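You operate a simulated robot arm through the tools that you are given. There is no shell and no other tool. Be economical: measure what you need, move in short steps, check, and stop when the job is done.

You run a simulated two-armed robot. Do the job below in one go: nothing can be reset, and whatever is moved stays where it is left.

JOB
Stack the film cassette marked "silver" from the workbench top on top of the film cassette labelled "matt". Put the loose grey wheel on the pallet on the lift trolley. Put the loose suction cup from the workbench top on top of the silver metal block there. Take the brass ring from the right end of the wooden bench and put it on the shelf under the wooden bench. Open the left cabinet door, take the white pad from the top shelf of the deck cabinet and leave it on the pallet on the lift trolley and shut the door again. Do these in any order.

It is judged by the outcome, as a careful person would: the job done as asked, and still so three seconds after it is handed in. It fails if anything else is knocked over, pushed out of place, dropped, spilled or broken.

ROBOT AND FRAMES
Two 7-joint arms with two-finger parallel grippers on one trunk, on a base that drives. Base frame: it is fixed to the floor where the robot stands at the start and does not move with it; the origin is under the middle of the robot, x ahead of it, y to its left, z up. Readings come in cm, degrees, newtons and seconds.
The left shoulder is at the start at [3, 11.9, 103.5], the right one opposite. With the tool pointing down near the work surface each hand reaches from about 18 to 50 cm from the robot's upright axis, wherever it stands, measured 20 degrees to its own side. Places, roughly: brass ring (5x5x2 cm) [370, 300, 90]; film cassette [50, -25, 75]; left cabinet door [-240, 120, 40]; loose grey wheel (5x5x3 cm) [50, -40, 80]; loose suction cup (5x5x5 cm) [50, -50, 80]; metal block (10x6x5 cm) [60, -90, 80]; pallet on the lift trolley [-130, -80, 30]; shelf under the wooden bench [370, 260, 30]; white pad (9x6x5 cm) [-230, 110, 40]. Payload 3.43 kg a hand.
The TCP of each hand is the grasp point between the finger pads, 3 cm short of the fingertips. In the tool frame z runs along the fingers and y along their closing line. The gripper opens to 9.4 cm. The fingers are 2.8 cm wide and 1 cm thick; the gripper's body (5 by 9.6 cm) begins 5.5 cm behind the TCP.
Orientation is that of the tool frame in the base frame, as [roll, pitch, yaw] about the fixed x, y, z axes, in that order (R = Rz(yaw) Ry(pitch) Rx(roll)). With the fingers straight down and closing along the base's y, the tool's x points along the base's -x, its y along +y and its z along -z.

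CONTROLS
- The arms move only by the tool move_arm. It takes "left_steps", "right_steps" or both (then of equal length, played together; a hand with none holds still); each is a list of rows, each a list of 7 numbers: the turn, a rotation vector about the tool's x, y, z in units of 8 degrees (1.0 is 8 degrees), then the shift along the tool's x, y, z in units of 20 mm (1.0 is 20 mm), then the gripper command, from -1 (shut) to 1 (fully open), values between in proportion. In form: [[ax, ay, az, x, y, z, gripper], ...]. A call has 1 to 10 rows; each row shifts and turns the commanded pose from where the row before left it, along the tool's axes as they then stand. A call with a number of a shift or a turn outside -1 to 1 is refused whole. Rows are played at 5 a second. More than 5 cm and 8.6 degrees between two rows, or a gripper value outside its range, and nothing of the call is played. A pose out of reach is approached as far as the arm can. The call stops where the force on the tool passes 40 N (or 10 N more than at its start, if that is more) or the arm is blocked; 0.2 s more then pass. Each finger travels about 7.2 cm/s and halts on what it meets, pressing with about 24 N; the grip force reading is that of the motor and also rises with nothing between the fingers. The clock runs only during rows and for 0.2 s after the last one: add rows that do not move to give the fingers time. It gives the time, the measured TCP pose, the force on the tool (base axes), the opening and the grip force at its end, in the units of the frame above (readings bear some noise), with the torque about the TCP (base axes, N m) and any sound that the robot's microphone picked up.
- Cameras (640 x 400 px; columns grow to the right, rows downward): "scene" is now at [4.65, -3.05, 174.26]; the picture's right is [-0.54, -0.84, 0.00], its down [-0.67, 0.43, -0.61] and it looks along [0.51, -0.33, -0.79] (base axes); focal length 278 px, centre (320, 200). "left" rides on the left gripper at [7.6, -1.4, -10.2] in its tool frame; the picture's right is [0.18, 0.98, 0.00], its down [-0.75, 0.14, -0.64] and it looks along [-0.63, 0.12, 0.77] (tool axes); focal length 243 px, centre (320, 200). "right" rides on the right gripper at [7.6, 1.4, -10.2] in its tool frame; the picture's right is [-0.18, 0.98, 0.00], its down [-0.75, -0.14, -0.64] and it looks along [-0.63, -0.12, 0.77] (tool axes); focal length 243 px, centre (320, 200). There is no depth. A picture from a camera that has moved, and an enlarged one, comes with that camera's place and axes in the base frame and with its lens. The place of the scene camera against the robot may be out by one fixed shift of up to 2.5 cm in any direction.
- get_image(camera): a new picture of that camera. It takes no simulated time.
- lift_body(by): slides the trunk up (or, below 0, down) by that many cm; the arms and the scene camera ride with it, the base frame stays. It gives what a move gives, with no picture.
- drive_base(legs): drives the robot by 1 to 6 legs, each [ahead, turn to the left] in cm and degrees, along the robot's own axes; the way and the turn of a leg run together, so that a leg with both is an arc; at most 150 cm and 180 degrees a leg. The arms and the cameras ride along, it lands a little off, and it stops where it bumps. It gives what a move gives.
- head_to(pan, tilt): turns the head with the scene camera to pan (to the left, within 143 degrees either way) and tilt (down, from -29 to 69), counted from straight ahead of the robot. It gives what a move gives.
- close_up(camera, box): a new picture of the part [left, top, right, bottom] of that camera's present view, enlarged. It takes no simulated time.
- job_done(): hands the job in; it is judged then, once.

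Go step by step. Nothing tells you exact positions but the pictures and the camera data: compare them with the known pose of the tool, close in by small moves and look again before you grip or let go. The budget is 186 turns and 174 pictures, counting those below and the enlarged ones. Unless the task says otherwise, let go and move clear before handing in.

The tools are called after "Emit:" by a JSON object that holds its "method" and its "body". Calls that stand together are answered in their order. move_arm: Moves the arms, as the interface text tells. Its arguments: {"type":"object","properties":{"left_steps":{"type":"array","items":{"type":"array","items":{"type":"number"}}},"right_steps":{"type":"array","items":{"type":"array","items":{"type":"number"}}}},"required":[]} The other tools are called the same way: lift_body (by) slides the trunk up or down; drive_base (legs) drives the base; head_to (pan, tilt) turns the head that bears the scene camera; get_image (camera) takes a picture; close_up (camera, box) takes an enlarged picture of a part of a camera's view; job_done () hands the job in.

At the start:

```text
time: 0.0
left_ee_pos: [42.68, -4.24, 112.05]
left_tool_rot: [-179.9, 0.0, -179.8]
left_contact_force: [1.1, 0.0, -0.3]
left_moment: [0.0, 0.0, 0.01]
left_gripper_width: 9.38
left_grip_force: 0.0
right_ee_pos: [28.73, -31.97, 107.04]
right_tool_rot: [180.0, -0.1, -179.9]
right_contact_force: [-0.3, 0.1, -0.3]
right_moment: [-0.01, -0.01, 0.04]
right_gripper_width: 9.38
right_grip_force: 0.0
trunk travel left (down, up): [-30.0, 11.0]
robot x, y, heading: [-0.3, -0.04, -0.0]
head pan, tilt: [-32.7, 52.3]
```

scene: 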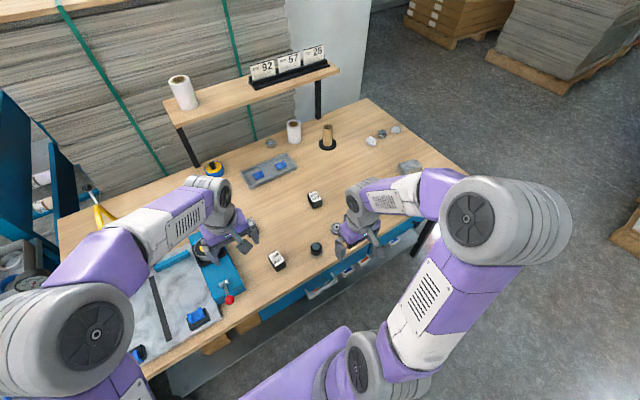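
right: 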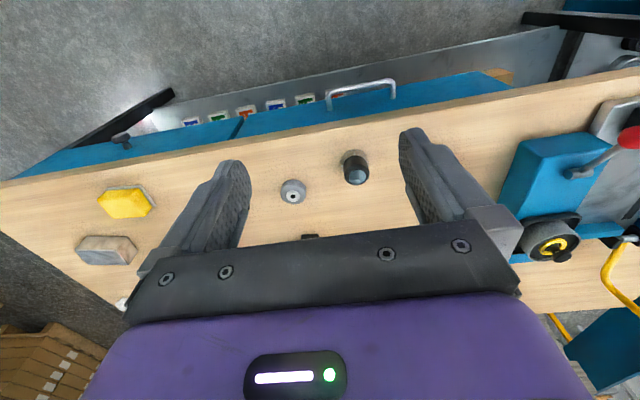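
left: 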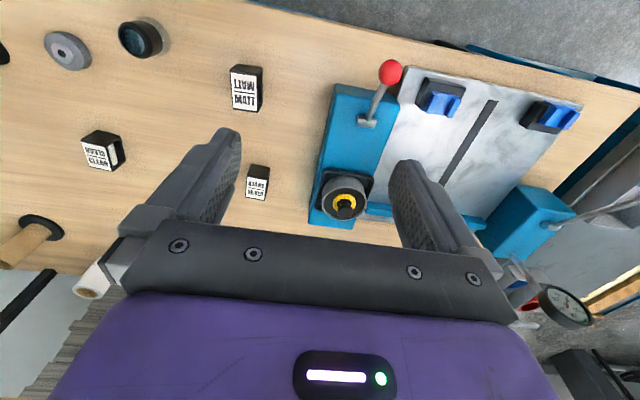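

I see the workbench with several small items: cassettes, wheel, suction cup and metal block. I'll enlarge views to read the labels and identify each one.

Emit:
{"method": "close_up", "body": {"camera": "left", "box": [0, 0, 320, 200]}}

Emit:
{"method": "close_up", "body": {"camera": "right", "box": [60, 120, 420, 345]}}

Emit:
{"method": "close_up", "body": {"camera": "scene", "box": [230, 100, 470, 280]}}

```text
2.00 times, centred on (160, 100) of left
camera zoom: at [35.18, -5.6, 122.45], right [-0.19, 0.98, 0.0], down [0.75, 0.14, 0.64], along [0.63, 0.12, -0.77], focal length 485 px, centre (640, 400)
```

zoom: 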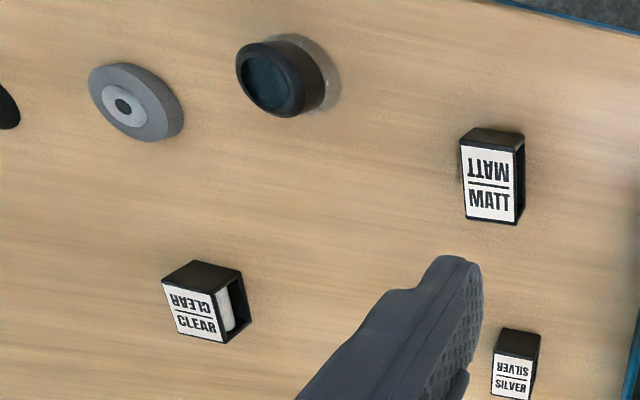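

```text
1.78 times, centred on (240, 232) of right
camera zoom: at [21.25, -30.43, 117.29], right [0.18, 0.98, 0.0], down [0.75, -0.14, 0.64], along [0.63, -0.12, -0.77], focal length 431 px, centre (462, 142)
```

zoom: 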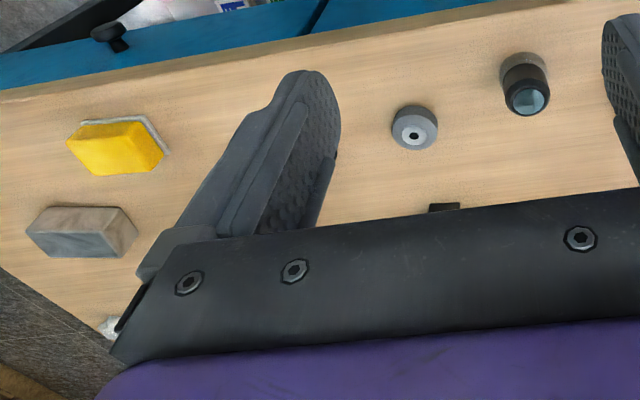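

```text
2.22 times, centred on (350, 190) of scene
camera zoom: at [4.65, -3.05, 174.26], right [-0.54, -0.84, 0.0], down [-0.67, 0.43, -0.61], along [0.51, -0.33, -0.79], focal length 618 px, centre (253, 222)
```

zoom: 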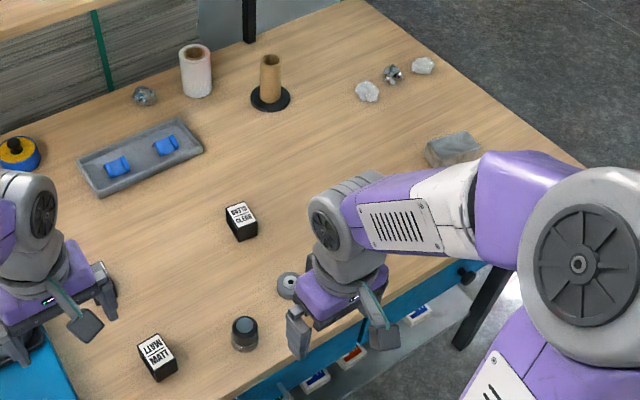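

The grey disc with a hole is the wheel. I'm not sure yet whether the black cylinder is the suction cup, so I'll look closer.

Emit:
{"method": "close_up", "body": {"camera": "right", "box": [260, 130, 420, 230]}}

Emit:
{"method": "close_up", "body": {"camera": "scene", "box": [250, 100, 410, 200]}}

Emit:
{"method": "close_up", "body": {"camera": "right", "box": [60, 170, 220, 270]}}

Emit:
{"method": "close_up", "body": {"camera": "scene", "box": [80, 140, 280, 290]}}

```text
4.00 times, centred on (340, 180) of right
camera zoom: at [21.25, -30.43, 117.29], right [0.18, 0.98, 0.0], down [0.75, -0.14, 0.64], along [0.63, -0.12, -0.77], focal length 970 px, centre (240, 280)
```

zoom: 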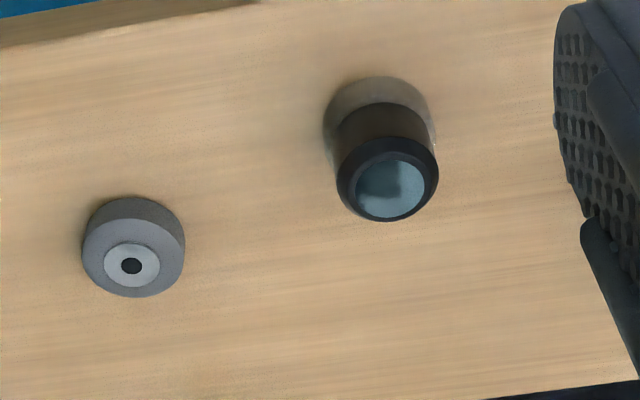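

```text
4.00 times, centred on (330, 150) of scene
camera zoom: at [4.65, -3.05, 174.26], right [-0.54, -0.84, 0.0], down [-0.67, 0.43, -0.61], along [0.51, -0.33, -0.79], focal length 1113 px, centre (280, 400)
```

zoom: 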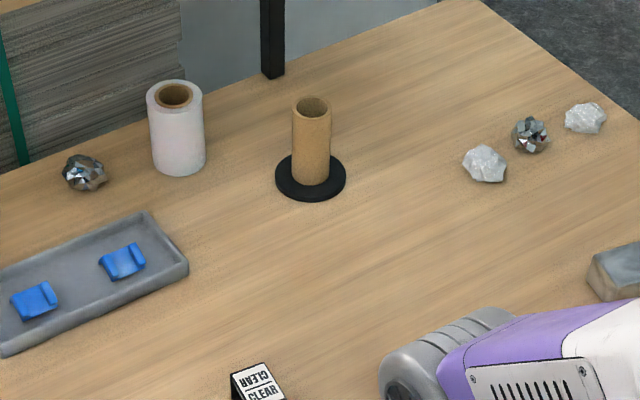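

```text
4.00 times, centred on (140, 220) of right
camera zoom: at [21.25, -30.43, 117.29], right [0.18, 0.98, 0.0], down [0.75, -0.14, 0.64], along [0.63, -0.12, -0.77], focal length 970 px, centre (1040, 120)
```

zoom: 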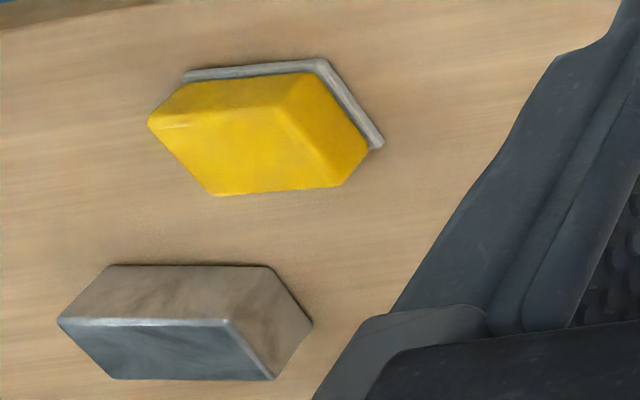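

```text
2.67 times, centred on (180, 215) of scene
camera zoom: at [4.65, -3.05, 174.26], right [-0.54, -0.84, 0.0], down [-0.67, 0.43, -0.61], along [0.51, -0.33, -0.79], focal length 742 px, centre (693, 160)
```

zoom: 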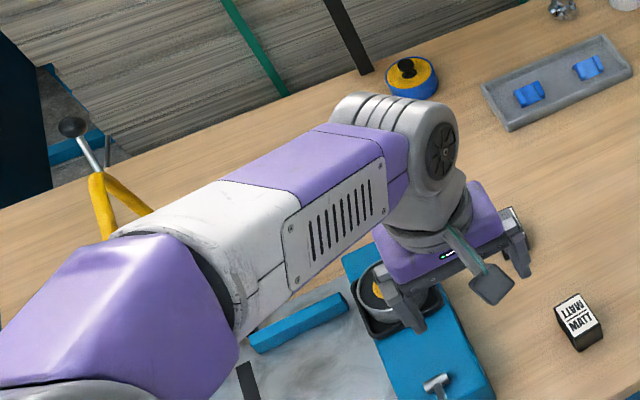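

There is a dark object near [52, -56], currently hidden behind the right finger; it may be the suction cup. I'll shift the right hand to see it.

Emit:
{"method": "move_arm", "body": {"right_steps": [[0, 0, 0, 0, -1, 0, 1], [0, 0, 0, 0, -1, 0, 1], [0, 0, 0, 0, -1, 0, 1], [0, 0, 0, 0, -1, 0, 1], [0, 0, 0, 0, -1, 0, 1], [0, 0, 0, 0, -1, 0, 1]]}}

Emit:
{"method": "get_image", "body": {"camera": "right"}}

Emit:
{"method": "get_image", "body": {"camera": "scene"}}

```text
time: 1.4
left_ee_pos: [42.75, -4.31, 112.08]
left_tool_rot: [180.0, 0.0, -179.8]
left_contact_force: [-0.1, -0.2, 0.2]
left_moment: [0.02, -0.02, 0.0]
left_gripper_width: 9.41
left_grip_force: 0.1
right_ee_pos: [28.75, -44.01, 107.07]
right_tool_rot: [-179.9, 0.0, -179.7]
right_contact_force: [-0.4, -0.4, -0.1]
right_moment: [0.03, 0.01, -0.01]
right_gripper_width: 9.42
right_grip_force: 0.1
trunk travel left (down, up): [-30.0, 11.0]
robot x, y, heading: [-0.01, 0.25, 0.1]
head pan, tilt: [-32.7, 52.3]
```

```text
163 pictures are left
camera right: at [21.28, -42.48, 117.28], right [0.18, 0.98, 0.0], down [0.75, -0.14, 0.64], along [0.63, -0.12, -0.77], focal length 243 px, centre (320, 200)
```

right: 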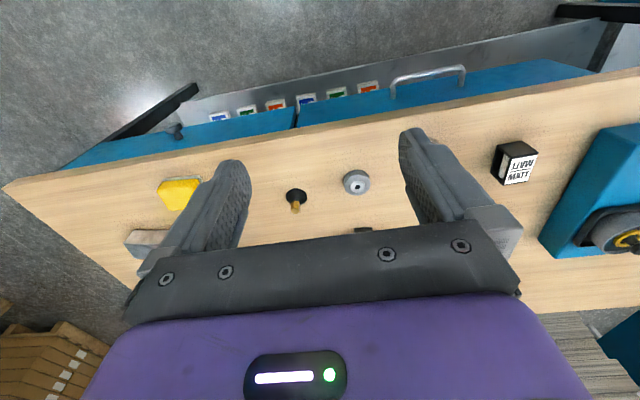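

```text
162 pictures are left
camera scene: at [4.67, -3.1, 174.26], right [-0.54, -0.84, 0.0], down [-0.67, 0.43, -0.61], along [0.51, -0.33, -0.79], focal length 278 px, centre (320, 200)
```

scene: 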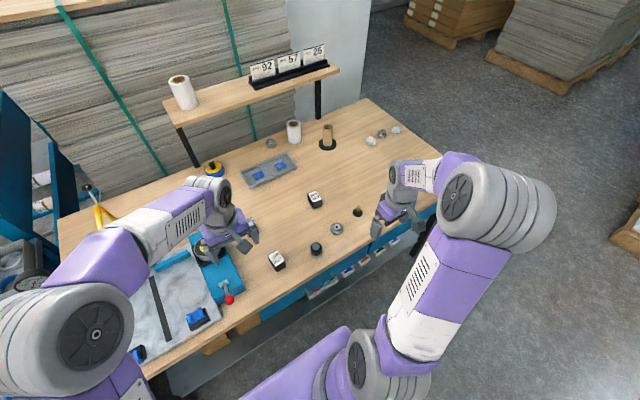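

The suction cup (black with a brass stem) is visible beside the wheel. Now I check how far the base can drive forward to reach the silver cassette near [68, -13].

Emit:
{"method": "head_to", "body": {"pan": 0, "tilt": 69}}

Emit:
{"method": "get_image", "body": {"camera": "scene"}}

```text
time: 2.4
left_ee_pos: [42.69, -4.02, 112.02]
left_tool_rot: [-180.0, 0.0, -179.9]
left_contact_force: [-0.1, 0.0, -0.1]
left_moment: [-0.03, 0.0, 0.02]
left_gripper_width: 9.39
left_grip_force: 0.1
right_ee_pos: [28.7, -43.89, 107.11]
right_tool_rot: [180.0, 0.0, -179.8]
right_contact_force: [-0.4, -0.1, -0.9]
right_moment: [-0.03, 0.02, 0.0]
right_gripper_width: 9.39
right_grip_force: 0.0
trunk travel left (down, up): [-30.0, 11.0]
robot x, y, heading: [0.08, 0.09, -0.4]
head pan, tilt: [0.0, 68.8]
```

```text
161 pictures are left
camera scene: at [3.95, 0.99, 172.37], right [0.0, -1.0, 0.0], down [-0.93, 0.0, -0.36], along [0.36, 0.0, -0.93], focal length 278 px, centre (320, 200)
```

scene: 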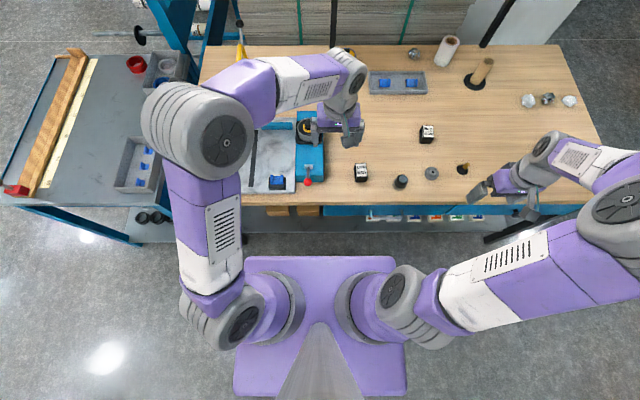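

I see the purple base plate below; its height is unclear. I'll raise the trunk and measure the change so I know whether the base clears the bench.

Emit:
{"method": "lift_body", "body": {"by": 10}}

Emit:
{"method": "get_image", "body": {"camera": "scene"}}

```text
time: 3.7
left_ee_pos: [42.7, -4.09, 122.2]
left_tool_rot: [-180.0, 0.1, -179.8]
left_contact_force: [0.5, -0.3, 0.4]
left_moment: [0.0, -0.01, -0.02]
left_gripper_width: 9.37
left_grip_force: 0.1
right_ee_pos: [28.73, -43.89, 117.21]
right_tool_rot: [180.0, 0.0, -179.7]
right_contact_force: [-0.2, -0.4, -0.3]
right_moment: [-0.01, 0.02, 0.01]
right_gripper_width: 9.41
right_grip_force: 0.1
trunk travel left (down, up): [-40.0, 1.0]
robot x, y, heading: [-0.29, 0.3, 0.3]
head pan, tilt: [0.0, 68.8]
```

```text
160 pictures are left
camera scene: at [3.97, 0.99, 182.36], right [0.0, -1.0, 0.0], down [-0.93, 0.0, -0.36], along [0.36, 0.0, -0.93], focal length 278 px, centre (320, 200)
```

scene: 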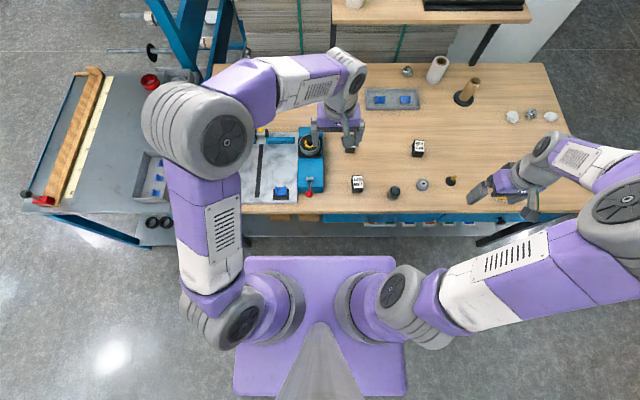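

The purple plate rides with the trunk at chest height, so it passes over the bench; the floor base lies hidden within its outline. I lower the trunk again, move the left hand out to the left, and drive forward a little.

Emit:
{"method": "lift_body", "body": {"by": -6}}

Emit:
{"method": "move_arm", "body": {"left_steps": [[0, 0, 0, 1, 1, 0, 1], [0, 0, 0, 1, 1, 0, 1], [0, 0, 0, 1, 1, 0, 1], [0, 0, 0, 1, 1, 0, 1], [0, 0, 0, 1, 1, 0, 1], [0, 0, 0, 1, 1, 0, 1], [0, 0, 0, 0, 1, 0, 1], [0, 0, 0, 0, 1, 0, 1]], "right_steps": [[0, 0, 0, 0, 1, 0, 1], [0, 0, 0, 0, 1, 0, 1], [0, 0, 0, 0, 1, 0, 1], [0, 0, 0, 0, 1, 0, 1], [0, 0, 0, 0, 1, 0, 1], [0, 0, 0, 0, 1, 0, 1], [0, 0, 0, 0, 1, 0, 1], [0, 0, 0, 0, 1, 0, 1]]}}

Emit:
{"method": "drive_base", "body": {"legs": [[7, 0]]}}

Emit:
{"method": "get_image", "body": {"camera": "right"}}

Emit:
{"method": "get_image", "body": {"camera": "scene"}}

```text
time: 4.7
left_ee_pos: [42.77, -4.11, 116.08]
left_tool_rot: [-180.0, 0.0, -179.9]
left_contact_force: [-0.8, 0.2, 0.1]
left_moment: [-0.04, 0.0, -0.01]
left_gripper_width: 9.38
left_grip_force: 0.1
right_ee_pos: [28.7, -43.87, 111.11]
right_tool_rot: [-180.0, 0.0, -179.8]
right_contact_force: [-0.1, -0.3, -0.2]
right_moment: [0.01, 0.0, -0.02]
right_gripper_width: 9.37
right_grip_force: 0.0
trunk travel left (down, up): [-34.0, 7.0]
robot x, y, heading: [0.04, -0.02, 0.1]
head pan, tilt: [0.0, 68.8]
```

```text
time: 6.5
left_ee_pos: [30.56, 11.95, 116.14]
left_tool_rot: [-179.9, 0.1, -179.8]
left_contact_force: [-0.1, 0.0, -1.2]
left_moment: [0.02, -0.01, -0.01]
left_gripper_width: 9.41
left_grip_force: 0.2
right_ee_pos: [28.69, -27.78, 111.22]
right_tool_rot: [-179.9, 0.1, -179.6]
right_contact_force: [-0.4, -0.2, 0.9]
right_moment: [0.01, -0.01, 0.02]
right_gripper_width: 9.4
right_grip_force: 0.0
trunk travel left (down, up): [-34.0, 7.0]
robot x, y, heading: [-0.09, -0.14, 0.1]
head pan, tilt: [0.0, 68.8]
```

```text
time: 7.5
left_ee_pos: [37.63, 11.86, 116.08]
left_tool_rot: [179.9, 0.0, -179.7]
left_contact_force: [1.1, -0.4, -0.7]
left_moment: [-0.02, -0.03, -0.01]
left_gripper_width: 9.4
left_grip_force: 0.1
right_ee_pos: [35.75, -27.96, 111.3]
right_tool_rot: [180.0, -0.1, -179.7]
right_contact_force: [0.1, 0.4, -0.8]
right_moment: [-0.01, 0.01, -0.02]
right_gripper_width: 9.41
right_grip_force: 0.1
trunk travel left (down, up): [-34.0, 7.0]
robot x, y, heading: [7.4, 0.04, 0.1]
head pan, tilt: [0.0, 68.8]
```

```text
159 pictures are left
camera right: at [28.26, -26.35, 121.34], right [0.18, 0.98, 0.0], down [0.75, -0.14, 0.64], along [0.63, -0.12, -0.77], focal length 243 px, centre (320, 200)
```

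right: 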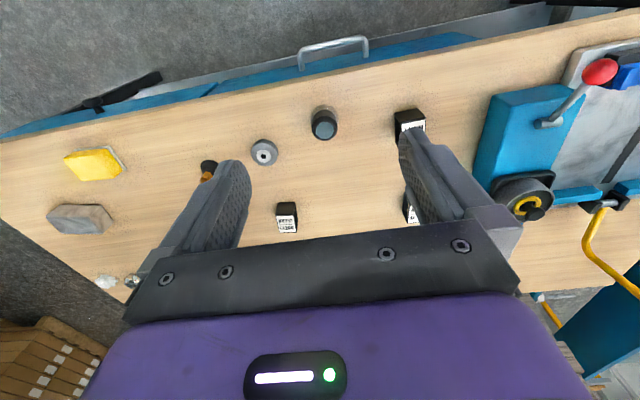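

```text
158 pictures are left
camera scene: at [11.03, 1.01, 176.37], right [0.0, -1.0, 0.0], down [-0.93, 0.0, -0.36], along [0.36, 0.0, -0.93], focal length 278 px, centre (320, 200)
```

scene: 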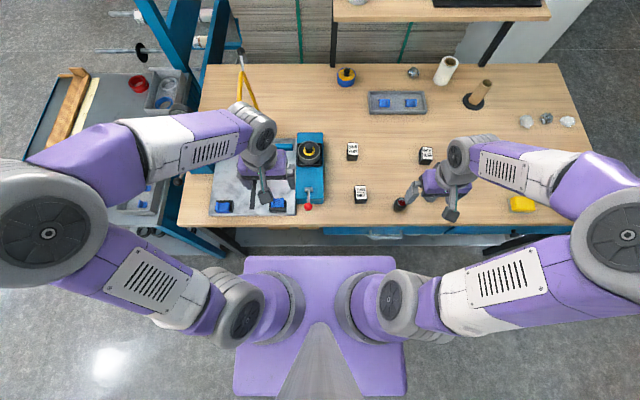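

The base moved with no contact. I'll drive a bit further and look at silver and matt with the right hand nearer.

Emit:
{"method": "drive_base", "body": {"legs": [[5, 0]]}}

Emit:
{"method": "move_arm", "body": {"right_steps": [[0, 0, 0, 0, 1, 0, 1], [0, 0, 0, 0, 1, 0, 1], [0, 0, 0, 0, 1, 0, 1], [0, 0, 0, 0, 1, 0, 1], [0, 0, 0, 0, 1, 0, 1], [0, 0, 0, 0, 1, 0, 1], [0, 0, 0, 0, 1, 0, 1]]}}

Emit:
{"method": "get_image", "body": {"camera": "right"}}

```text
time: 8.4
left_ee_pos: [42.64, 11.77, 116.16]
left_tool_rot: [179.9, 0.0, -179.8]
left_contact_force: [0.5, 0.5, -0.4]
left_moment: [-0.02, 0.01, 0.01]
left_gripper_width: 9.39
left_grip_force: 0.1
right_ee_pos: [40.66, -27.84, 111.21]
right_tool_rot: [179.9, -0.2, -179.8]
right_contact_force: [0.2, 0.4, -0.7]
right_moment: [0.01, 0.06, -0.01]
right_gripper_width: 9.4
right_grip_force: 0.2
trunk travel left (down, up): [-34.0, 7.0]
robot x, y, heading: [11.77, 0.1, -0.4]
head pan, tilt: [0.0, 68.8]
```

```text
time: 10.1
left_ee_pos: [42.63, 11.92, 116.1]
left_tool_rot: [179.9, -0.1, -179.7]
left_contact_force: [-0.2, -0.8, -0.3]
left_moment: [-0.03, 0.01, 0.02]
left_gripper_width: 9.36
left_grip_force: 0.0
right_ee_pos: [40.63, -13.85, 111.16]
right_tool_rot: [-180.0, 0.1, -179.8]
right_contact_force: [0.6, 0.5, 0.7]
right_moment: [0.04, -0.02, -0.03]
right_gripper_width: 9.41
right_grip_force: 0.1
trunk travel left (down, up): [-34.0, 7.0]
robot x, y, heading: [12.12, 0.24, 0.1]
head pan, tilt: [0.0, 68.8]
```

```text
157 pictures are left
camera right: at [33.1, -12.27, 121.42], right [0.18, 0.98, 0.0], down [0.75, -0.14, 0.64], along [0.63, -0.12, -0.77], focal length 243 px, centre (320, 200)
```

right: 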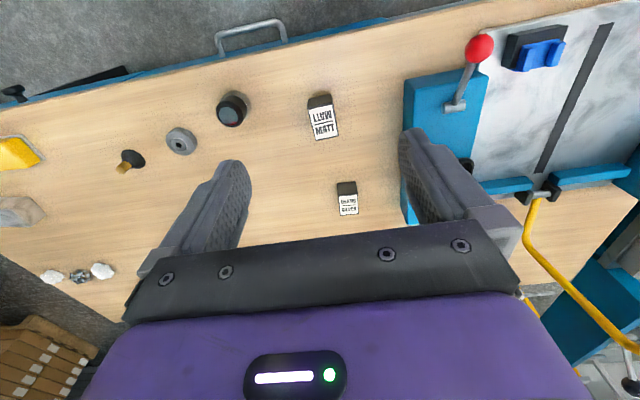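

Emit:
{"method": "close_up", "body": {"camera": "right", "box": [270, 85, 430, 225]}}

Emit:
{"method": "close_up", "body": {"camera": "scene", "box": [310, 130, 450, 230]}}

```text
2.86 times, centred on (350, 155) of right
camera zoom: at [33.1, -12.27, 121.42], right [0.18, 0.98, 0.0], down [0.75, -0.14, 0.64], along [0.63, -0.12, -0.77], focal length 693 px, centre (234, 329)
```

zoom: 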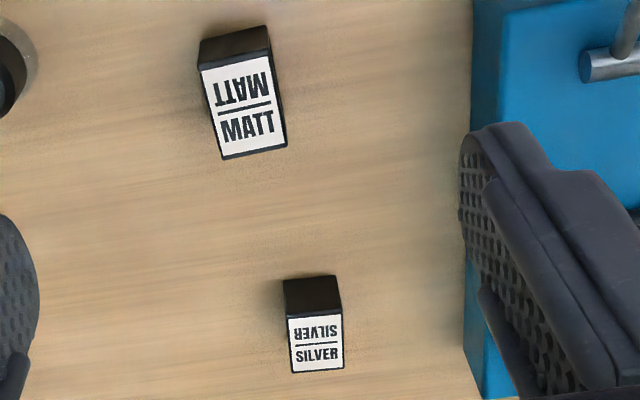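

```text
4.00 times, centred on (380, 180) of scene
camera zoom: at [15.94, 1.06, 176.37], right [0.0, -1.0, 0.0], down [-0.93, 0.0, -0.36], along [0.36, 0.0, -0.93], focal length 1113 px, centre (80, 280)
```

zoom: 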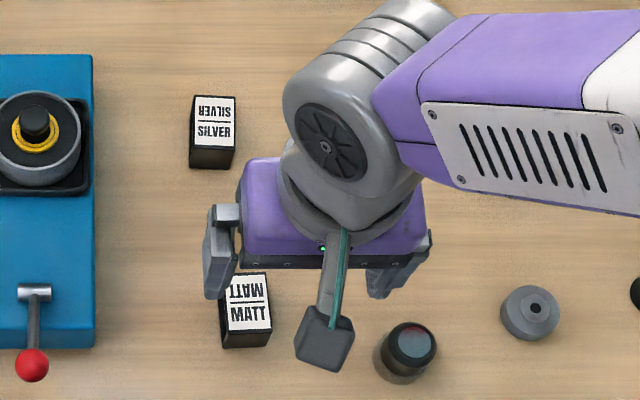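

Silver is at about [68, -12.6] with its top near z 82. I'll tilt the right hand forward 24° and go toward it, staying high.

Emit:
{"method": "move_arm", "body": {"right_steps": [[0, -1, 0, 0, 0, 0, 1], [0, -1, 0, 0, 0, 0, 1], [0, -1, 0, 0, 0, 0, 1], [0, 0, 0, -0.9, 0, 0.9, 1], [0, 0, 0, -0.9, 0.1, 0.9, 1], [0, 0, 0, -0.9, 0.1, 0.9, 1], [0, 0, 0, -0.9, 0.1, 0.9, 1], [0, 0, 0, -0.9, 0.1, 0.9, 1], [0, 0, 0, -0.9, 0.1, 0.9, 1], [0, 0, 0, -0.9, 0, 0.9, 1]]}}

Emit:
{"method": "get_image", "body": {"camera": "right"}}

Emit:
{"method": "get_image", "body": {"camera": "scene"}}

```text
time: 12.2
left_ee_pos: [42.8, 11.83, 116.09]
left_tool_rot: [-180.0, 0.1, -179.8]
left_contact_force: [0.7, -0.2, -0.6]
left_moment: [-0.01, 0.02, -0.02]
left_gripper_width: 9.41
left_grip_force: 0.1
right_ee_pos: [62.25, -12.08, 106.99]
right_tool_rot: [-180.0, 23.8, -179.8]
right_contact_force: [0.1, 0.0, 0.2]
right_moment: [-0.03, 0.03, 0.05]
right_gripper_width: 9.4
right_grip_force: 0.0
right hand out of reach, approached as far as the arm can: row 2, 3
trunk travel left (down, up): [-34.0, 7.0]
robot x, y, heading: [12.04, 0.08, 0.0]
head pan, tilt: [0.0, 68.8]
```

```text
154 pictures are left
camera right: at [51.27, -10.45, 113.15], right [0.16, 0.98, 0.07], down [0.43, -0.14, 0.89], along [0.89, -0.11, -0.44], focal length 243 px, centre (320, 200)
```

right: 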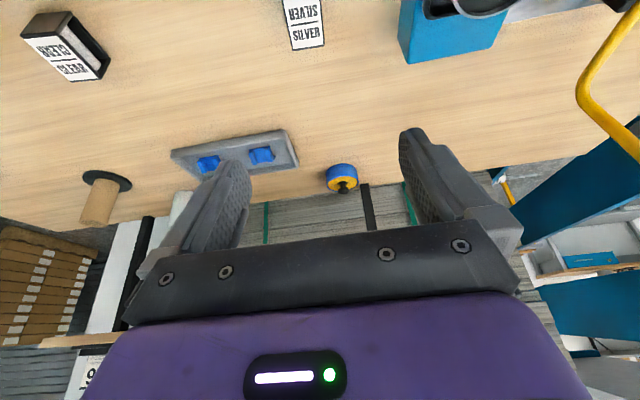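

```text
153 pictures are left
camera scene: at [16.0, 1.01, 176.37], right [0.0, -1.0, 0.0], down [-0.93, 0.0, -0.36], along [0.36, 0.0, -0.93], focal length 278 px, centre (320, 200)
```

scene: 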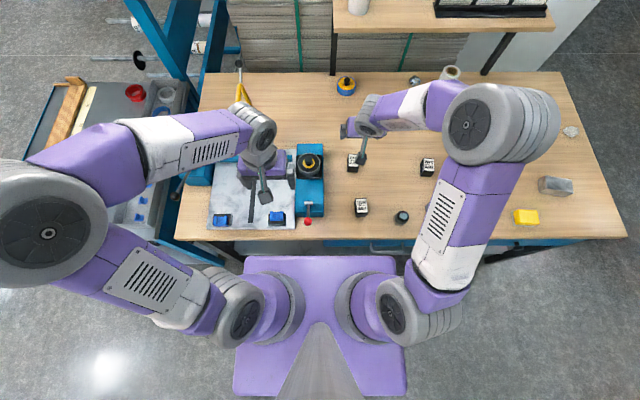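

Silver is confirmed near [67.5, -12.5]. I descend part way toward it and check.

Emit:
{"method": "move_arm", "body": {"right_steps": [[0, 0, 0, 0.085, -0.02, 1, 1], [0, 0, 0, 0.085, -0.02, 1, 1], [0, 0, 0, 0.085, -0.02, 1, 1], [0, 0, 0, 0.085, -0.02, 1, 1], [0, 0, 0, 0.085, -0.02, 1, 1], [0, 0, 0, 0.085, -0.02, 1, 1], [0, 0, 0, 0.085, -0.02, 1, 1], [0, 0, 0, 0.085, -0.02, 1, 1]]}}

Emit:
{"method": "get_image", "body": {"camera": "right"}}

```text
time: 14.1
left_ee_pos: [42.51, 11.83, 116.09]
left_tool_rot: [180.0, 0.0, -179.7]
left_contact_force: [-0.6, -0.2, 0.5]
left_moment: [-0.04, 0.0, 0.0]
left_gripper_width: 9.39
left_grip_force: 0.1
right_ee_pos: [67.47, -12.32, 91.68]
right_tool_rot: [180.0, 24.0, -179.9]
right_contact_force: [0.2, -0.3, -0.2]
right_moment: [-0.03, 0.02, 0.02]
right_gripper_width: 9.42
right_grip_force: 0.0
trunk travel left (down, up): [-34.0, 7.0]
robot x, y, heading: [11.86, 0.13, 0.1]
head pan, tilt: [0.0, 68.8]
```

```text
152 pictures are left
camera right: at [56.39, -10.7, 97.9], right [0.17, 0.98, 0.08], down [0.43, -0.14, 0.89], along [0.89, -0.12, -0.44], focal length 243 px, centre (320, 200)
```

right: 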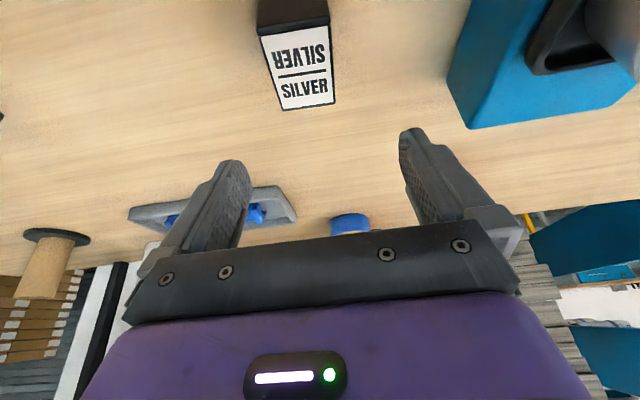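

Silver's top is about 4.5 × 6 cm, centred near [68.2, -12.7] and turned about -5°. I align the yaw and descend to just above gripping height.

Emit:
{"method": "move_arm", "body": {"right_steps": [[0.25, 0, 0.57, 0, 0, 0, 1], [0, 0, 0, 0.32, -0.04, 0.84, 1], [0, 0, 0, 0.32, -0.04, 0.84, 1], [0, 0, 0, 0.32, -0.04, 0.84, 1], [0, 0, 0, 0.32, -0.04, 0.84, 1]]}}

Emit:
{"method": "get_image", "body": {"camera": "right"}}

Emit:
{"method": "close_up", "body": {"camera": "scene", "box": [290, 90, 430, 230]}}

```text
time: 15.2
left_ee_pos: [42.58, 11.7, 116.03]
left_tool_rot: [-180.0, 0.0, -179.8]
left_contact_force: [0.2, 0.4, -0.8]
left_moment: [0.01, 0.0, -0.03]
left_gripper_width: 9.39
left_grip_force: 0.1
right_ee_pos: [67.66, -12.61, 84.44]
right_tool_rot: [179.9, 24.0, 175.1]
right_contact_force: [0.2, -0.3, -0.7]
right_moment: [-0.04, 0.02, -0.02]
right_gripper_width: 9.42
right_grip_force: 0.1
trunk travel left (down, up): [-34.0, 7.0]
robot x, y, heading: [11.99, -0.01, 0.4]
head pan, tilt: [0.0, 68.8]
```

```text
151 pictures are left
camera right: at [56.96, -10.14, 90.62], right [0.25, 0.97, 0.08], down [0.41, -0.18, 0.89], along [0.88, -0.19, -0.44], focal length 243 px, centre (320, 200)
```

right: 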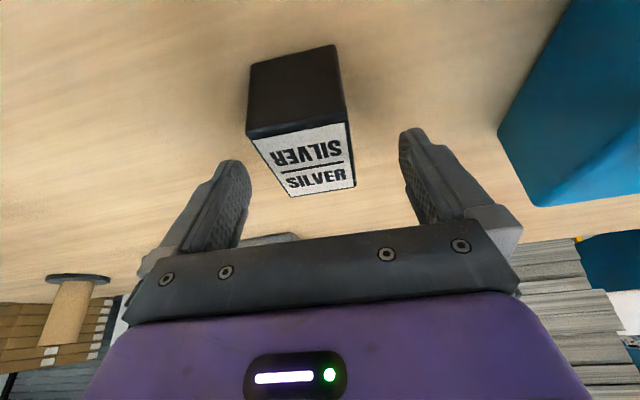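

```text
2.86 times, centred on (360, 160) of scene
camera zoom: at [15.93, 0.98, 176.37], right [0.0, -1.0, 0.0], down [-0.93, 0.0, -0.36], along [0.36, 0.0, -0.93], focal length 795 px, centre (206, 314)
```

zoom: 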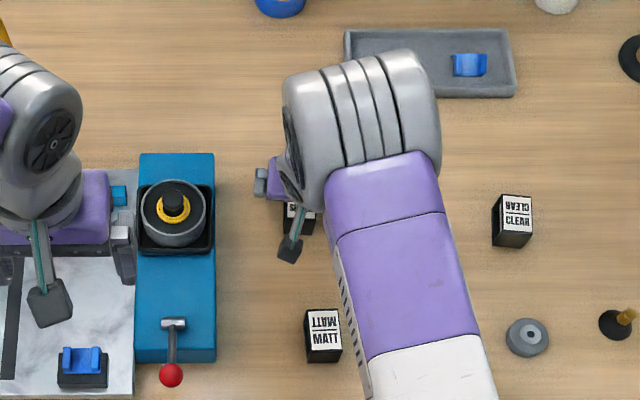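

Silver's top is at about z 82.5 and it stands ~5 cm tall, squarely between the fingers. I descend the last bit and close.

Emit:
{"method": "move_arm", "body": {"right_steps": [[0, 0, 0, 0.1, -0.1, 0.65, 1], [0, 0, 0, 0.07, -0.1, 0.65, 1], [0, 0, 0, 0, 0, 0, -1], [0, 0, 0, 0, 0, 0, -1], [0, 0, 0, 0, 0, 0, -1], [0, 0, 0, 0, 0, 0, -1], [0, 0, 0, 0, 0, 0, -1]]}}

Emit:
{"method": "get_image", "body": {"camera": "right"}}

```text
time: 15.7
left_ee_pos: [42.53, 11.72, 116.19]
left_tool_rot: [-180.0, 0.1, -179.7]
left_contact_force: [0.7, -0.7, 0.6]
left_moment: [0.0, 0.02, 0.0]
left_gripper_width: 9.39
left_grip_force: 0.0
right_ee_pos: [67.92, -12.91, 83.27]
right_tool_rot: [-179.9, 23.9, 175.3]
right_contact_force: [-2.5, -0.3, 0.1]
right_moment: [-0.03, -0.17, 0.02]
right_gripper_width: 9.35
right_grip_force: 0.0
trunk travel left (down, up): [-34.0, 7.0]
robot x, y, heading: [11.83, -0.14, -0.2]
head pan, tilt: [0.0, 68.8]
stopped in row 2 (right hand): the force on the tool passed its limit at 52 N (the readings are from after the stop); the commanded pose is now the measured one
```

```text
149 pictures are left
camera right: at [57.21, -10.31, 89.52], right [0.25, 0.97, 0.07], down [0.42, -0.18, 0.89], along [0.87, -0.19, -0.44], focal length 243 px, centre (320, 200)
```

right: 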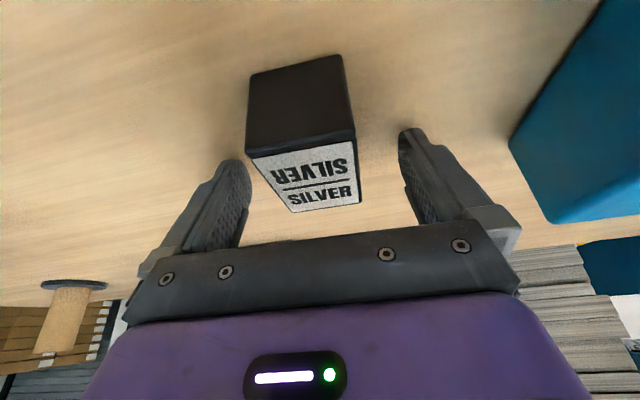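

The fingertips touched the table, so the bench top is near z 80 and silver is nearer, around [66.2, -12.4]. I back off slightly, shift back, and close.

Emit:
{"method": "move_arm", "body": {"right_steps": [[0, 0, 0, 0, 0.1, -0.35, 1], [0, 0, 0, 0.5, 0.08, -0.05, 1], [0, 0, 0, 0, 0, 0, 0.2], [0, 0, 0, 0, 0, 0, -1], [0, 0, 0, 0, 0, 0, -1], [0, 0, 0, 0, 0, 0, -1], [0, 0, 0, 0, 0, 0, -1]]}}

Emit:
{"method": "get_image", "body": {"camera": "right"}}

```text
time: 17.3
left_ee_pos: [42.67, 11.88, 116.14]
left_tool_rot: [-180.0, 0.0, -179.8]
left_contact_force: [-0.2, -0.6, -0.3]
left_moment: [0.03, -0.01, -0.02]
left_gripper_width: 9.41
left_grip_force: 0.0
right_ee_pos: [67.08, -12.27, 83.52]
right_tool_rot: [180.0, 24.0, 175.2]
right_contact_force: [0.2, 0.6, -0.8]
right_moment: [0.01, -0.01, 0.02]
right_gripper_width: 4.38
right_grip_force: 23.9
trunk travel left (down, up): [-34.0, 7.0]
robot x, y, heading: [12.18, 0.13, -0.2]
head pan, tilt: [0.0, 68.8]
```

```text
148 pictures are left
camera right: at [56.26, -9.82, 89.75], right [0.25, 0.97, 0.07], down [0.42, -0.18, 0.89], along [0.87, -0.19, -0.45], focal length 243 px, centre (320, 200)
```

right: 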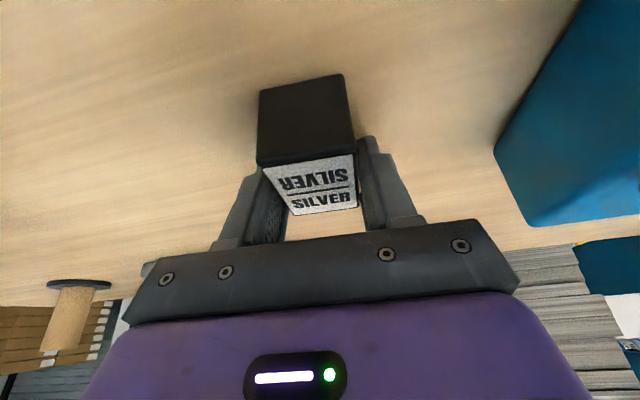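

Silver is gripped (4.4 cm wide). I lift it 12 cm, turn it to matt's yaw and move back above matt.

Emit:
{"method": "move_arm", "body": {"right_steps": [[0, 0, 0, -0.407, 0, -0.914, -1], [0, 0, 0, -0.407, 0, -0.914, -1], [0, 0, 0, -0.407, 0, -0.914, -1], [0, 0, 0, -0.407, 0, -0.914, -1], [0, 0, 0, -0.407, 0, -0.914, -1], [0, 0, 0, -0.407, 0, -0.914, -1], [-0.25, 0, -0.57, 0, 0, 0, -1], [-0.25, 0, -0.57, 0, 0, 0, -1]]}}

Emit:
{"method": "move_arm", "body": {"right_steps": [[0, 0, 0, 0.91, -0.13, -0.405, -1], [0, 0, 0, 0.91, -0.13, -0.405, -1], [0, 0, 0, 0.91, -0.13, -0.405, -1], [0, 0, 0, 0.91, -0.13, -0.405, -1], [0, 0, 0, 0.91, -0.13, -0.405, -1], [0, 0, 0, 0.91, -0.13, -0.405, -1], [0, 0, 0, 0.91, -0.13, -0.405, -1], [0, 0, 0, 0.91, -0.13, -0.405, -1], [0, 0, 0, 0.91, -0.13, -0.405, -1]]}}

Emit:
{"method": "get_image", "body": {"camera": "right"}}

```text
time: 19.1
left_ee_pos: [42.7, 11.65, 116.02]
left_tool_rot: [180.0, 0.0, -179.8]
left_contact_force: [0.7, 0.5, -0.3]
left_moment: [0.01, 0.02, 0.02]
left_gripper_width: 9.4
left_grip_force: 0.1
right_ee_pos: [66.88, -12.36, 95.54]
right_tool_rot: [179.9, 23.9, -174.8]
right_contact_force: [0.1, 0.5, -1.0]
right_moment: [0.03, -0.01, -0.01]
right_gripper_width: 4.4
right_grip_force: 24.0
trunk travel left (down, up): [-34.0, 7.0]
robot x, y, heading: [11.9, 0.0, -0.4]
head pan, tilt: [0.0, 68.8]
```

```text
time: 21.1
left_ee_pos: [42.63, 11.79, 116.02]
left_tool_rot: [180.0, 0.0, -179.8]
left_contact_force: [-0.6, -0.6, -0.6]
left_moment: [-0.02, 0.07, -0.03]
left_gripper_width: 9.39
left_grip_force: 0.2
right_ee_pos: [49.23, -16.41, 95.54]
right_tool_rot: [-179.9, 23.9, -174.7]
right_contact_force: [0.9, 0.2, -1.5]
right_moment: [-0.01, -0.06, 0.0]
right_gripper_width: 4.39
right_grip_force: 23.8
trunk travel left (down, up): [-34.0, 7.0]
robot x, y, heading: [11.95, 0.12, 0.0]
head pan, tilt: [0.0, 68.8]
```

```text
147 pictures are left
camera right: at [38.23, -15.8, 101.69], right [0.08, 0.99, 0.07], down [0.44, -0.1, 0.89], along [0.9, -0.04, -0.44], focal length 243 px, centre (320, 200)
```

right: 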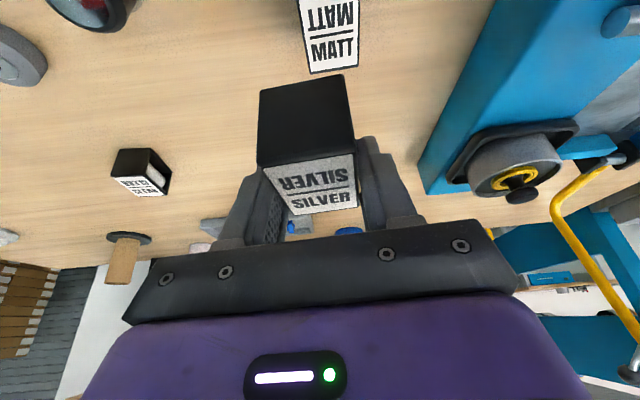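

Matt's centre is about [48.6, -14.5]. I shift over it and descend to just above contact height.

Emit:
{"method": "move_arm", "body": {"right_steps": [[0, 0, 0, 0, 0.93, 0, -1], [0, 0, 0, 0.28, 0, 0.766, -1], [0, 0, 0, 0.28, 0, 0.766, -1], [0, 0, 0, 0.28, 0, 0.766, -1], [0, 0, 0, 0.27, 0, 0.766, -1]]}}

Emit:
{"method": "get_image", "body": {"camera": "right"}}

Emit:
{"method": "close_up", "body": {"camera": "scene", "box": [300, 150, 420, 250]}}

Emit:
{"method": "get_image", "body": {"camera": "left"}}

```text
time: 22.3
left_ee_pos: [42.65, 11.73, 116.03]
left_tool_rot: [180.0, 0.0, -179.9]
left_contact_force: [0.2, -0.3, 0.4]
left_moment: [-0.02, -0.01, 0.0]
left_gripper_width: 9.39
left_grip_force: 0.1
right_ee_pos: [49.55, -14.36, 88.91]
right_tool_rot: [-180.0, 23.9, -174.8]
right_contact_force: [-0.8, 0.1, -1.7]
right_moment: [0.01, -0.06, 0.03]
right_gripper_width: 4.44
right_grip_force: 24.1
trunk travel left (down, up): [-34.0, 7.0]
robot x, y, heading: [11.91, 0.24, 0.1]
head pan, tilt: [0.0, 68.8]
```

```text
146 pictures are left
camera right: at [38.54, -13.83, 95.22], right [0.08, 0.99, 0.07], down [0.44, -0.1, 0.89], along [0.89, -0.04, -0.44], focal length 243 px, centre (320, 200)
```

right: 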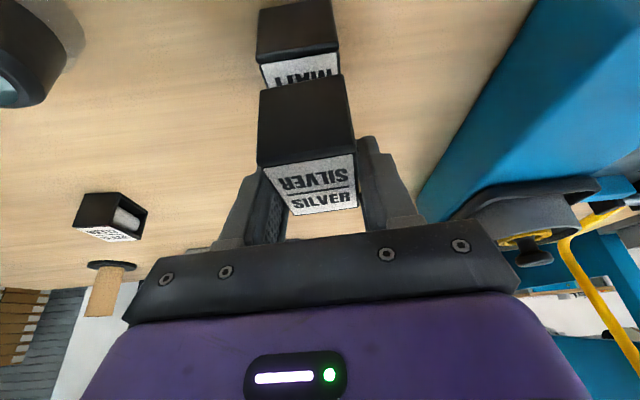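

```text
4.00 times, centred on (360, 200) of scene
camera zoom: at [15.95, 0.97, 176.37], right [0.0, -1.0, 0.0], down [-0.93, 0.0, -0.36], along [0.36, 0.0, -0.93], focal length 1113 px, centre (160, 200)
```

zoom: 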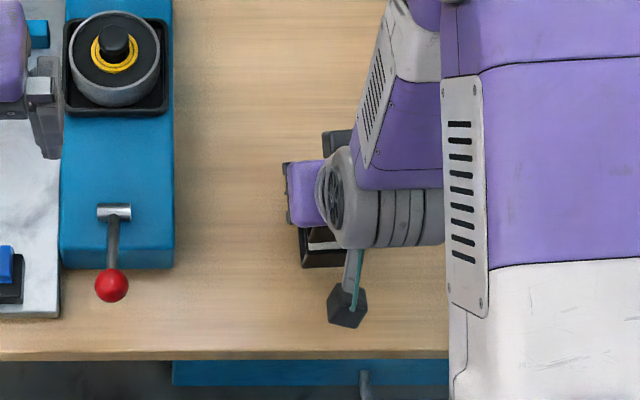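

```text
144 pictures are left
camera left: at [35.08, 10.34, 126.42], right [-0.19, 0.98, 0.0], down [0.75, 0.14, 0.64], along [0.63, 0.12, -0.77], focal length 243 px, centre (320, 200)
```

left: 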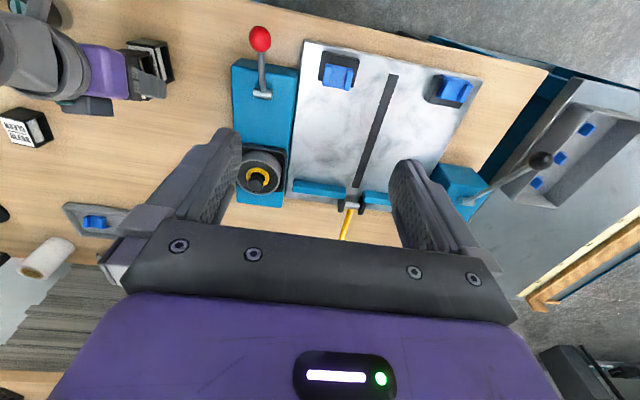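

Silver sits about 0.3 cm too far forward of matt; alignment in y is good. I correct and lower in small steps.

Emit:
{"method": "move_arm", "body": {"right_steps": [[0, 0, 0, 0.14, 0, -0.06, -1], [0, 0, 0, 0.18, 0, 0.41, -1], [0, 0, 0, 0, 0, 0, -1]]}}

Emit:
{"method": "close_up", "body": {"camera": "right", "box": [220, 0, 400, 120]}}

```text
time: 23.1
left_ee_pos: [42.53, 11.81, 116.11]
left_tool_rot: [180.0, 0.0, -179.9]
left_contact_force: [0.5, -0.9, 0.1]
left_moment: [0.0, -0.01, -0.01]
left_gripper_width: 9.41
left_grip_force: 0.1
right_ee_pos: [49.26, -14.42, 88.13]
right_tool_rot: [-179.9, 24.0, -174.8]
right_contact_force: [0.0, 0.0, -1.7]
right_moment: [0.03, -0.04, 0.0]
right_gripper_width: 4.39
right_grip_force: 24.0
trunk travel left (down, up): [-34.0, 7.0]
robot x, y, heading: [12.0, 0.11, -0.2]
head pan, tilt: [0.0, 68.8]
```

```text
3.33 times, centred on (310, 60) of right
camera zoom: at [38.22, -13.85, 94.32], right [0.08, 0.99, 0.07], down [0.44, -0.1, 0.89], along [0.9, -0.04, -0.44], focal length 809 px, centre (353, 667)
```

zoom: 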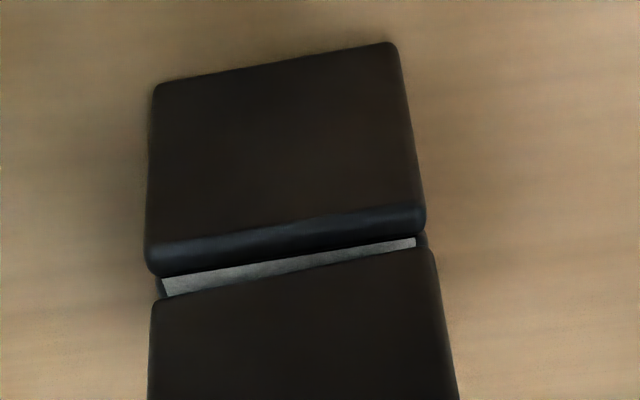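

Aligned nicely with a small gap left. Lower by small steps until it rests.

Emit:
{"method": "move_arm", "body": {"right_steps": [[0, 0, 0, 0.06, 0, 0.14, -1], [0, 0, 0, 0.04, 0, 0.09, -1], [0, 0, 0, 0, 0, 0, -1]]}}

Emit:
{"method": "close_up", "body": {"camera": "right", "box": [220, 0, 400, 120]}}

```text
time: 23.9
left_ee_pos: [42.51, 11.74, 116.12]
left_tool_rot: [-180.0, 0.1, -179.8]
left_contact_force: [1.3, -1.5, 0.7]
left_moment: [0.0, 0.01, 0.07]
left_gripper_width: 9.4
left_grip_force: 0.0
right_ee_pos: [49.32, -14.31, 87.66]
right_tool_rot: [-180.0, 24.0, -174.8]
right_contact_force: [0.1, -3.6, 18.6]
right_moment: [-0.05, 0.28, 0.07]
right_gripper_width: 4.42
right_grip_force: 24.4
trunk travel left (down, up): [-34.0, 7.0]
robot x, y, heading: [11.62, 0.28, -0.1]
head pan, tilt: [0.0, 68.8]
```

```text
3.33 times, centred on (310, 60) of right
camera zoom: at [38.23, -13.85, 93.87], right [0.08, 0.99, 0.07], down [0.44, -0.1, 0.89], along [0.9, -0.04, -0.44], focal length 809 px, centre (353, 667)
```

zoom: 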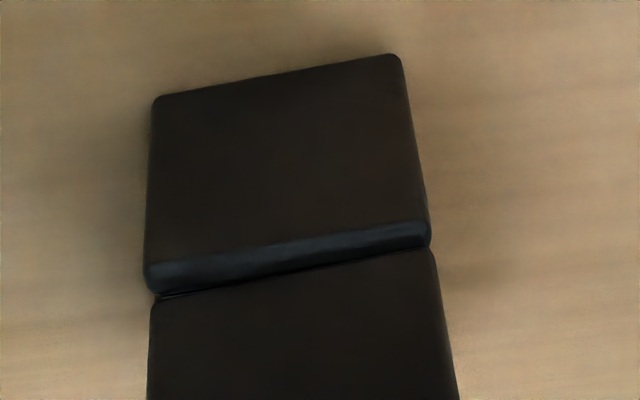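

It rests on matt. I release and withdraw along the tool axis.

Emit:
{"method": "move_arm", "body": {"right_steps": [[0, 0, 0, 0, 0, -0.05, 0.5], [0, 0, 0, 0, 0, 0, 0.9], [0, 0, 0, 0, 0, 0, 0.9], [0, 0, 0, 0, 0, -0.6, 0.9], [0, 0, 0, 0, 0, -1, 0.9], [0, 0, 0, 0, 0, -1, 1], [0, 0, 0, 0, 0, -1, 1], [0, 0, 0, 0, 0, -1, 1]]}}

Emit:
{"method": "get_image", "body": {"camera": "right"}}

```text
time: 25.7
left_ee_pos: [42.64, 11.86, 116.02]
left_tool_rot: [180.0, 0.0, -179.8]
left_contact_force: [-0.8, 0.0, 0.5]
left_moment: [0.01, -0.02, 0.01]
left_gripper_width: 9.43
left_grip_force: 0.0
right_ee_pos: [46.44, -14.59, 95.8]
right_tool_rot: [-180.0, 23.9, -174.9]
right_contact_force: [-0.3, -0.1, -1.0]
right_moment: [0.01, 0.0, 0.0]
right_gripper_width: 9.39
right_grip_force: 0.0
right hand out of reach, approached as far as the arm can: row 8
trunk travel left (down, up): [-34.0, 7.0]
robot x, y, heading: [11.9, 0.14, -0.2]
head pan, tilt: [0.0, 68.8]
```

```text
141 pictures are left
camera right: at [35.45, -14.05, 101.94], right [0.08, 0.99, 0.07], down [0.44, -0.1, 0.89], along [0.89, -0.04, -0.45], focal length 243 px, centre (320, 200)
```

right: 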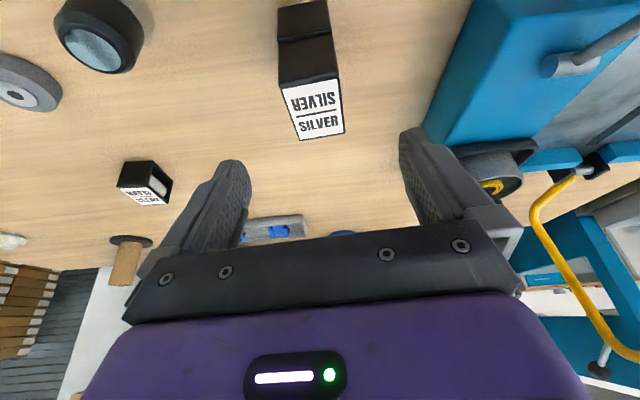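

Silver is stacked cleanly on matt. Now I raise the right hand, level it, and relocate the base to the right for the cup, wheel and block.

Emit:
{"method": "move_arm", "body": {"right_steps": [[0, 1, 0, 0, 0, 0, 1], [0, 1, 0, 0, 0, 0, 1], [0, 1, 0, 0, 0, 0, 1], [0, 0, 0.62, 0, 0, -1, 1], [0, 0, 0, 0, 0, -1, 1], [0, 0, 0, 0, 0, -1, 1], [0, 0, 0, 0, 0, -1, 1], [0, 0, 0, 0, 0, -1, 1], [0, 0, 0, 0, 0, -1, 1], [0, 0, 0, 0, 0, -1, 1]]}}

Emit:
{"method": "drive_base", "body": {"legs": [[-14, 0], [0, -90]]}}

Emit:
{"method": "head_to", "body": {"pan": 0, "tilt": 40}}

Emit:
{"method": "get_image", "body": {"camera": "scene"}}

```text
time: 27.9
left_ee_pos: [42.6, 11.81, 116.19]
left_tool_rot: [179.9, -0.1, -179.8]
left_contact_force: [-0.2, -0.4, 0.2]
left_moment: [0.01, -0.03, -0.01]
left_gripper_width: 9.41
left_grip_force: 0.1
right_ee_pos: [46.41, -14.65, 109.79]
right_tool_rot: [-179.8, -0.1, -179.8]
right_contact_force: [0.3, -0.4, -1.5]
right_moment: [-0.01, -0.03, -0.05]
right_gripper_width: 9.41
right_grip_force: 0.0
trunk travel left (down, up): [-34.0, 7.0]
robot x, y, heading: [11.77, -0.25, -0.4]
head pan, tilt: [0.0, 68.8]
```

```text
time: 33.0
left_ee_pos: [10.34, -30.59, 116.13]
left_tool_rot: [180.0, 0.1, 90.8]
left_contact_force: [0.5, -0.2, -0.7]
left_moment: [0.02, -0.03, 0.01]
left_gripper_width: 9.4
left_grip_force: 0.1
right_ee_pos: [-16.11, -34.66, 109.74]
right_tool_rot: [-179.9, -0.2, 90.7]
right_contact_force: [-0.4, 0.9, 0.5]
right_moment: [0.04, 0.02, -0.03]
right_gripper_width: 9.41
right_grip_force: 0.1
trunk travel left (down, up): [-34.0, 7.0]
robot x, y, heading: [-1.95, 0.16, -89.5]
head pan, tilt: [0.0, 68.8]
```

```text
time: 34.0
left_ee_pos: [10.18, -30.67, 116.11]
left_tool_rot: [-180.0, 0.0, 90.8]
left_contact_force: [-0.2, -0.9, -0.9]
left_moment: [0.0, 0.01, 0.0]
left_gripper_width: 9.41
left_grip_force: 0.0
right_ee_pos: [-16.16, -34.6, 109.64]
right_tool_rot: [-179.9, -0.1, 90.9]
right_contact_force: [0.9, 0.2, -0.3]
right_moment: [0.01, -0.01, -0.02]
right_gripper_width: 9.43
right_grip_force: 0.0
trunk travel left (down, up): [-34.0, 7.0]
robot x, y, heading: [-2.05, 0.01, -89.6]
head pan, tilt: [0.0, 40.0]
```

```text
140 pictures are left
camera scene: at [-0.51, -4.49, 179.97], right [-1.0, -0.01, 0.0], down [-0.01, 0.64, -0.77], along [0.01, -0.77, -0.64], focal length 278 px, centre (320, 200)
```

scene: 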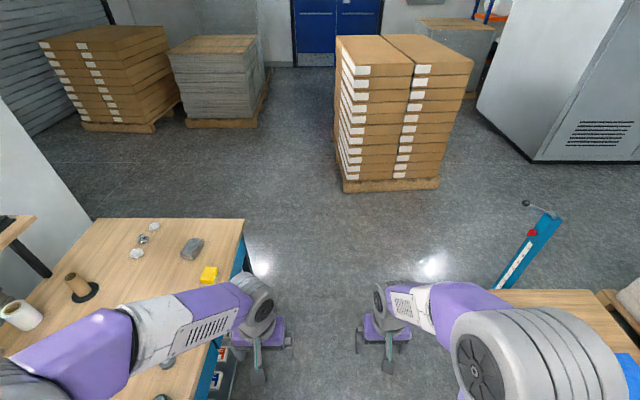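

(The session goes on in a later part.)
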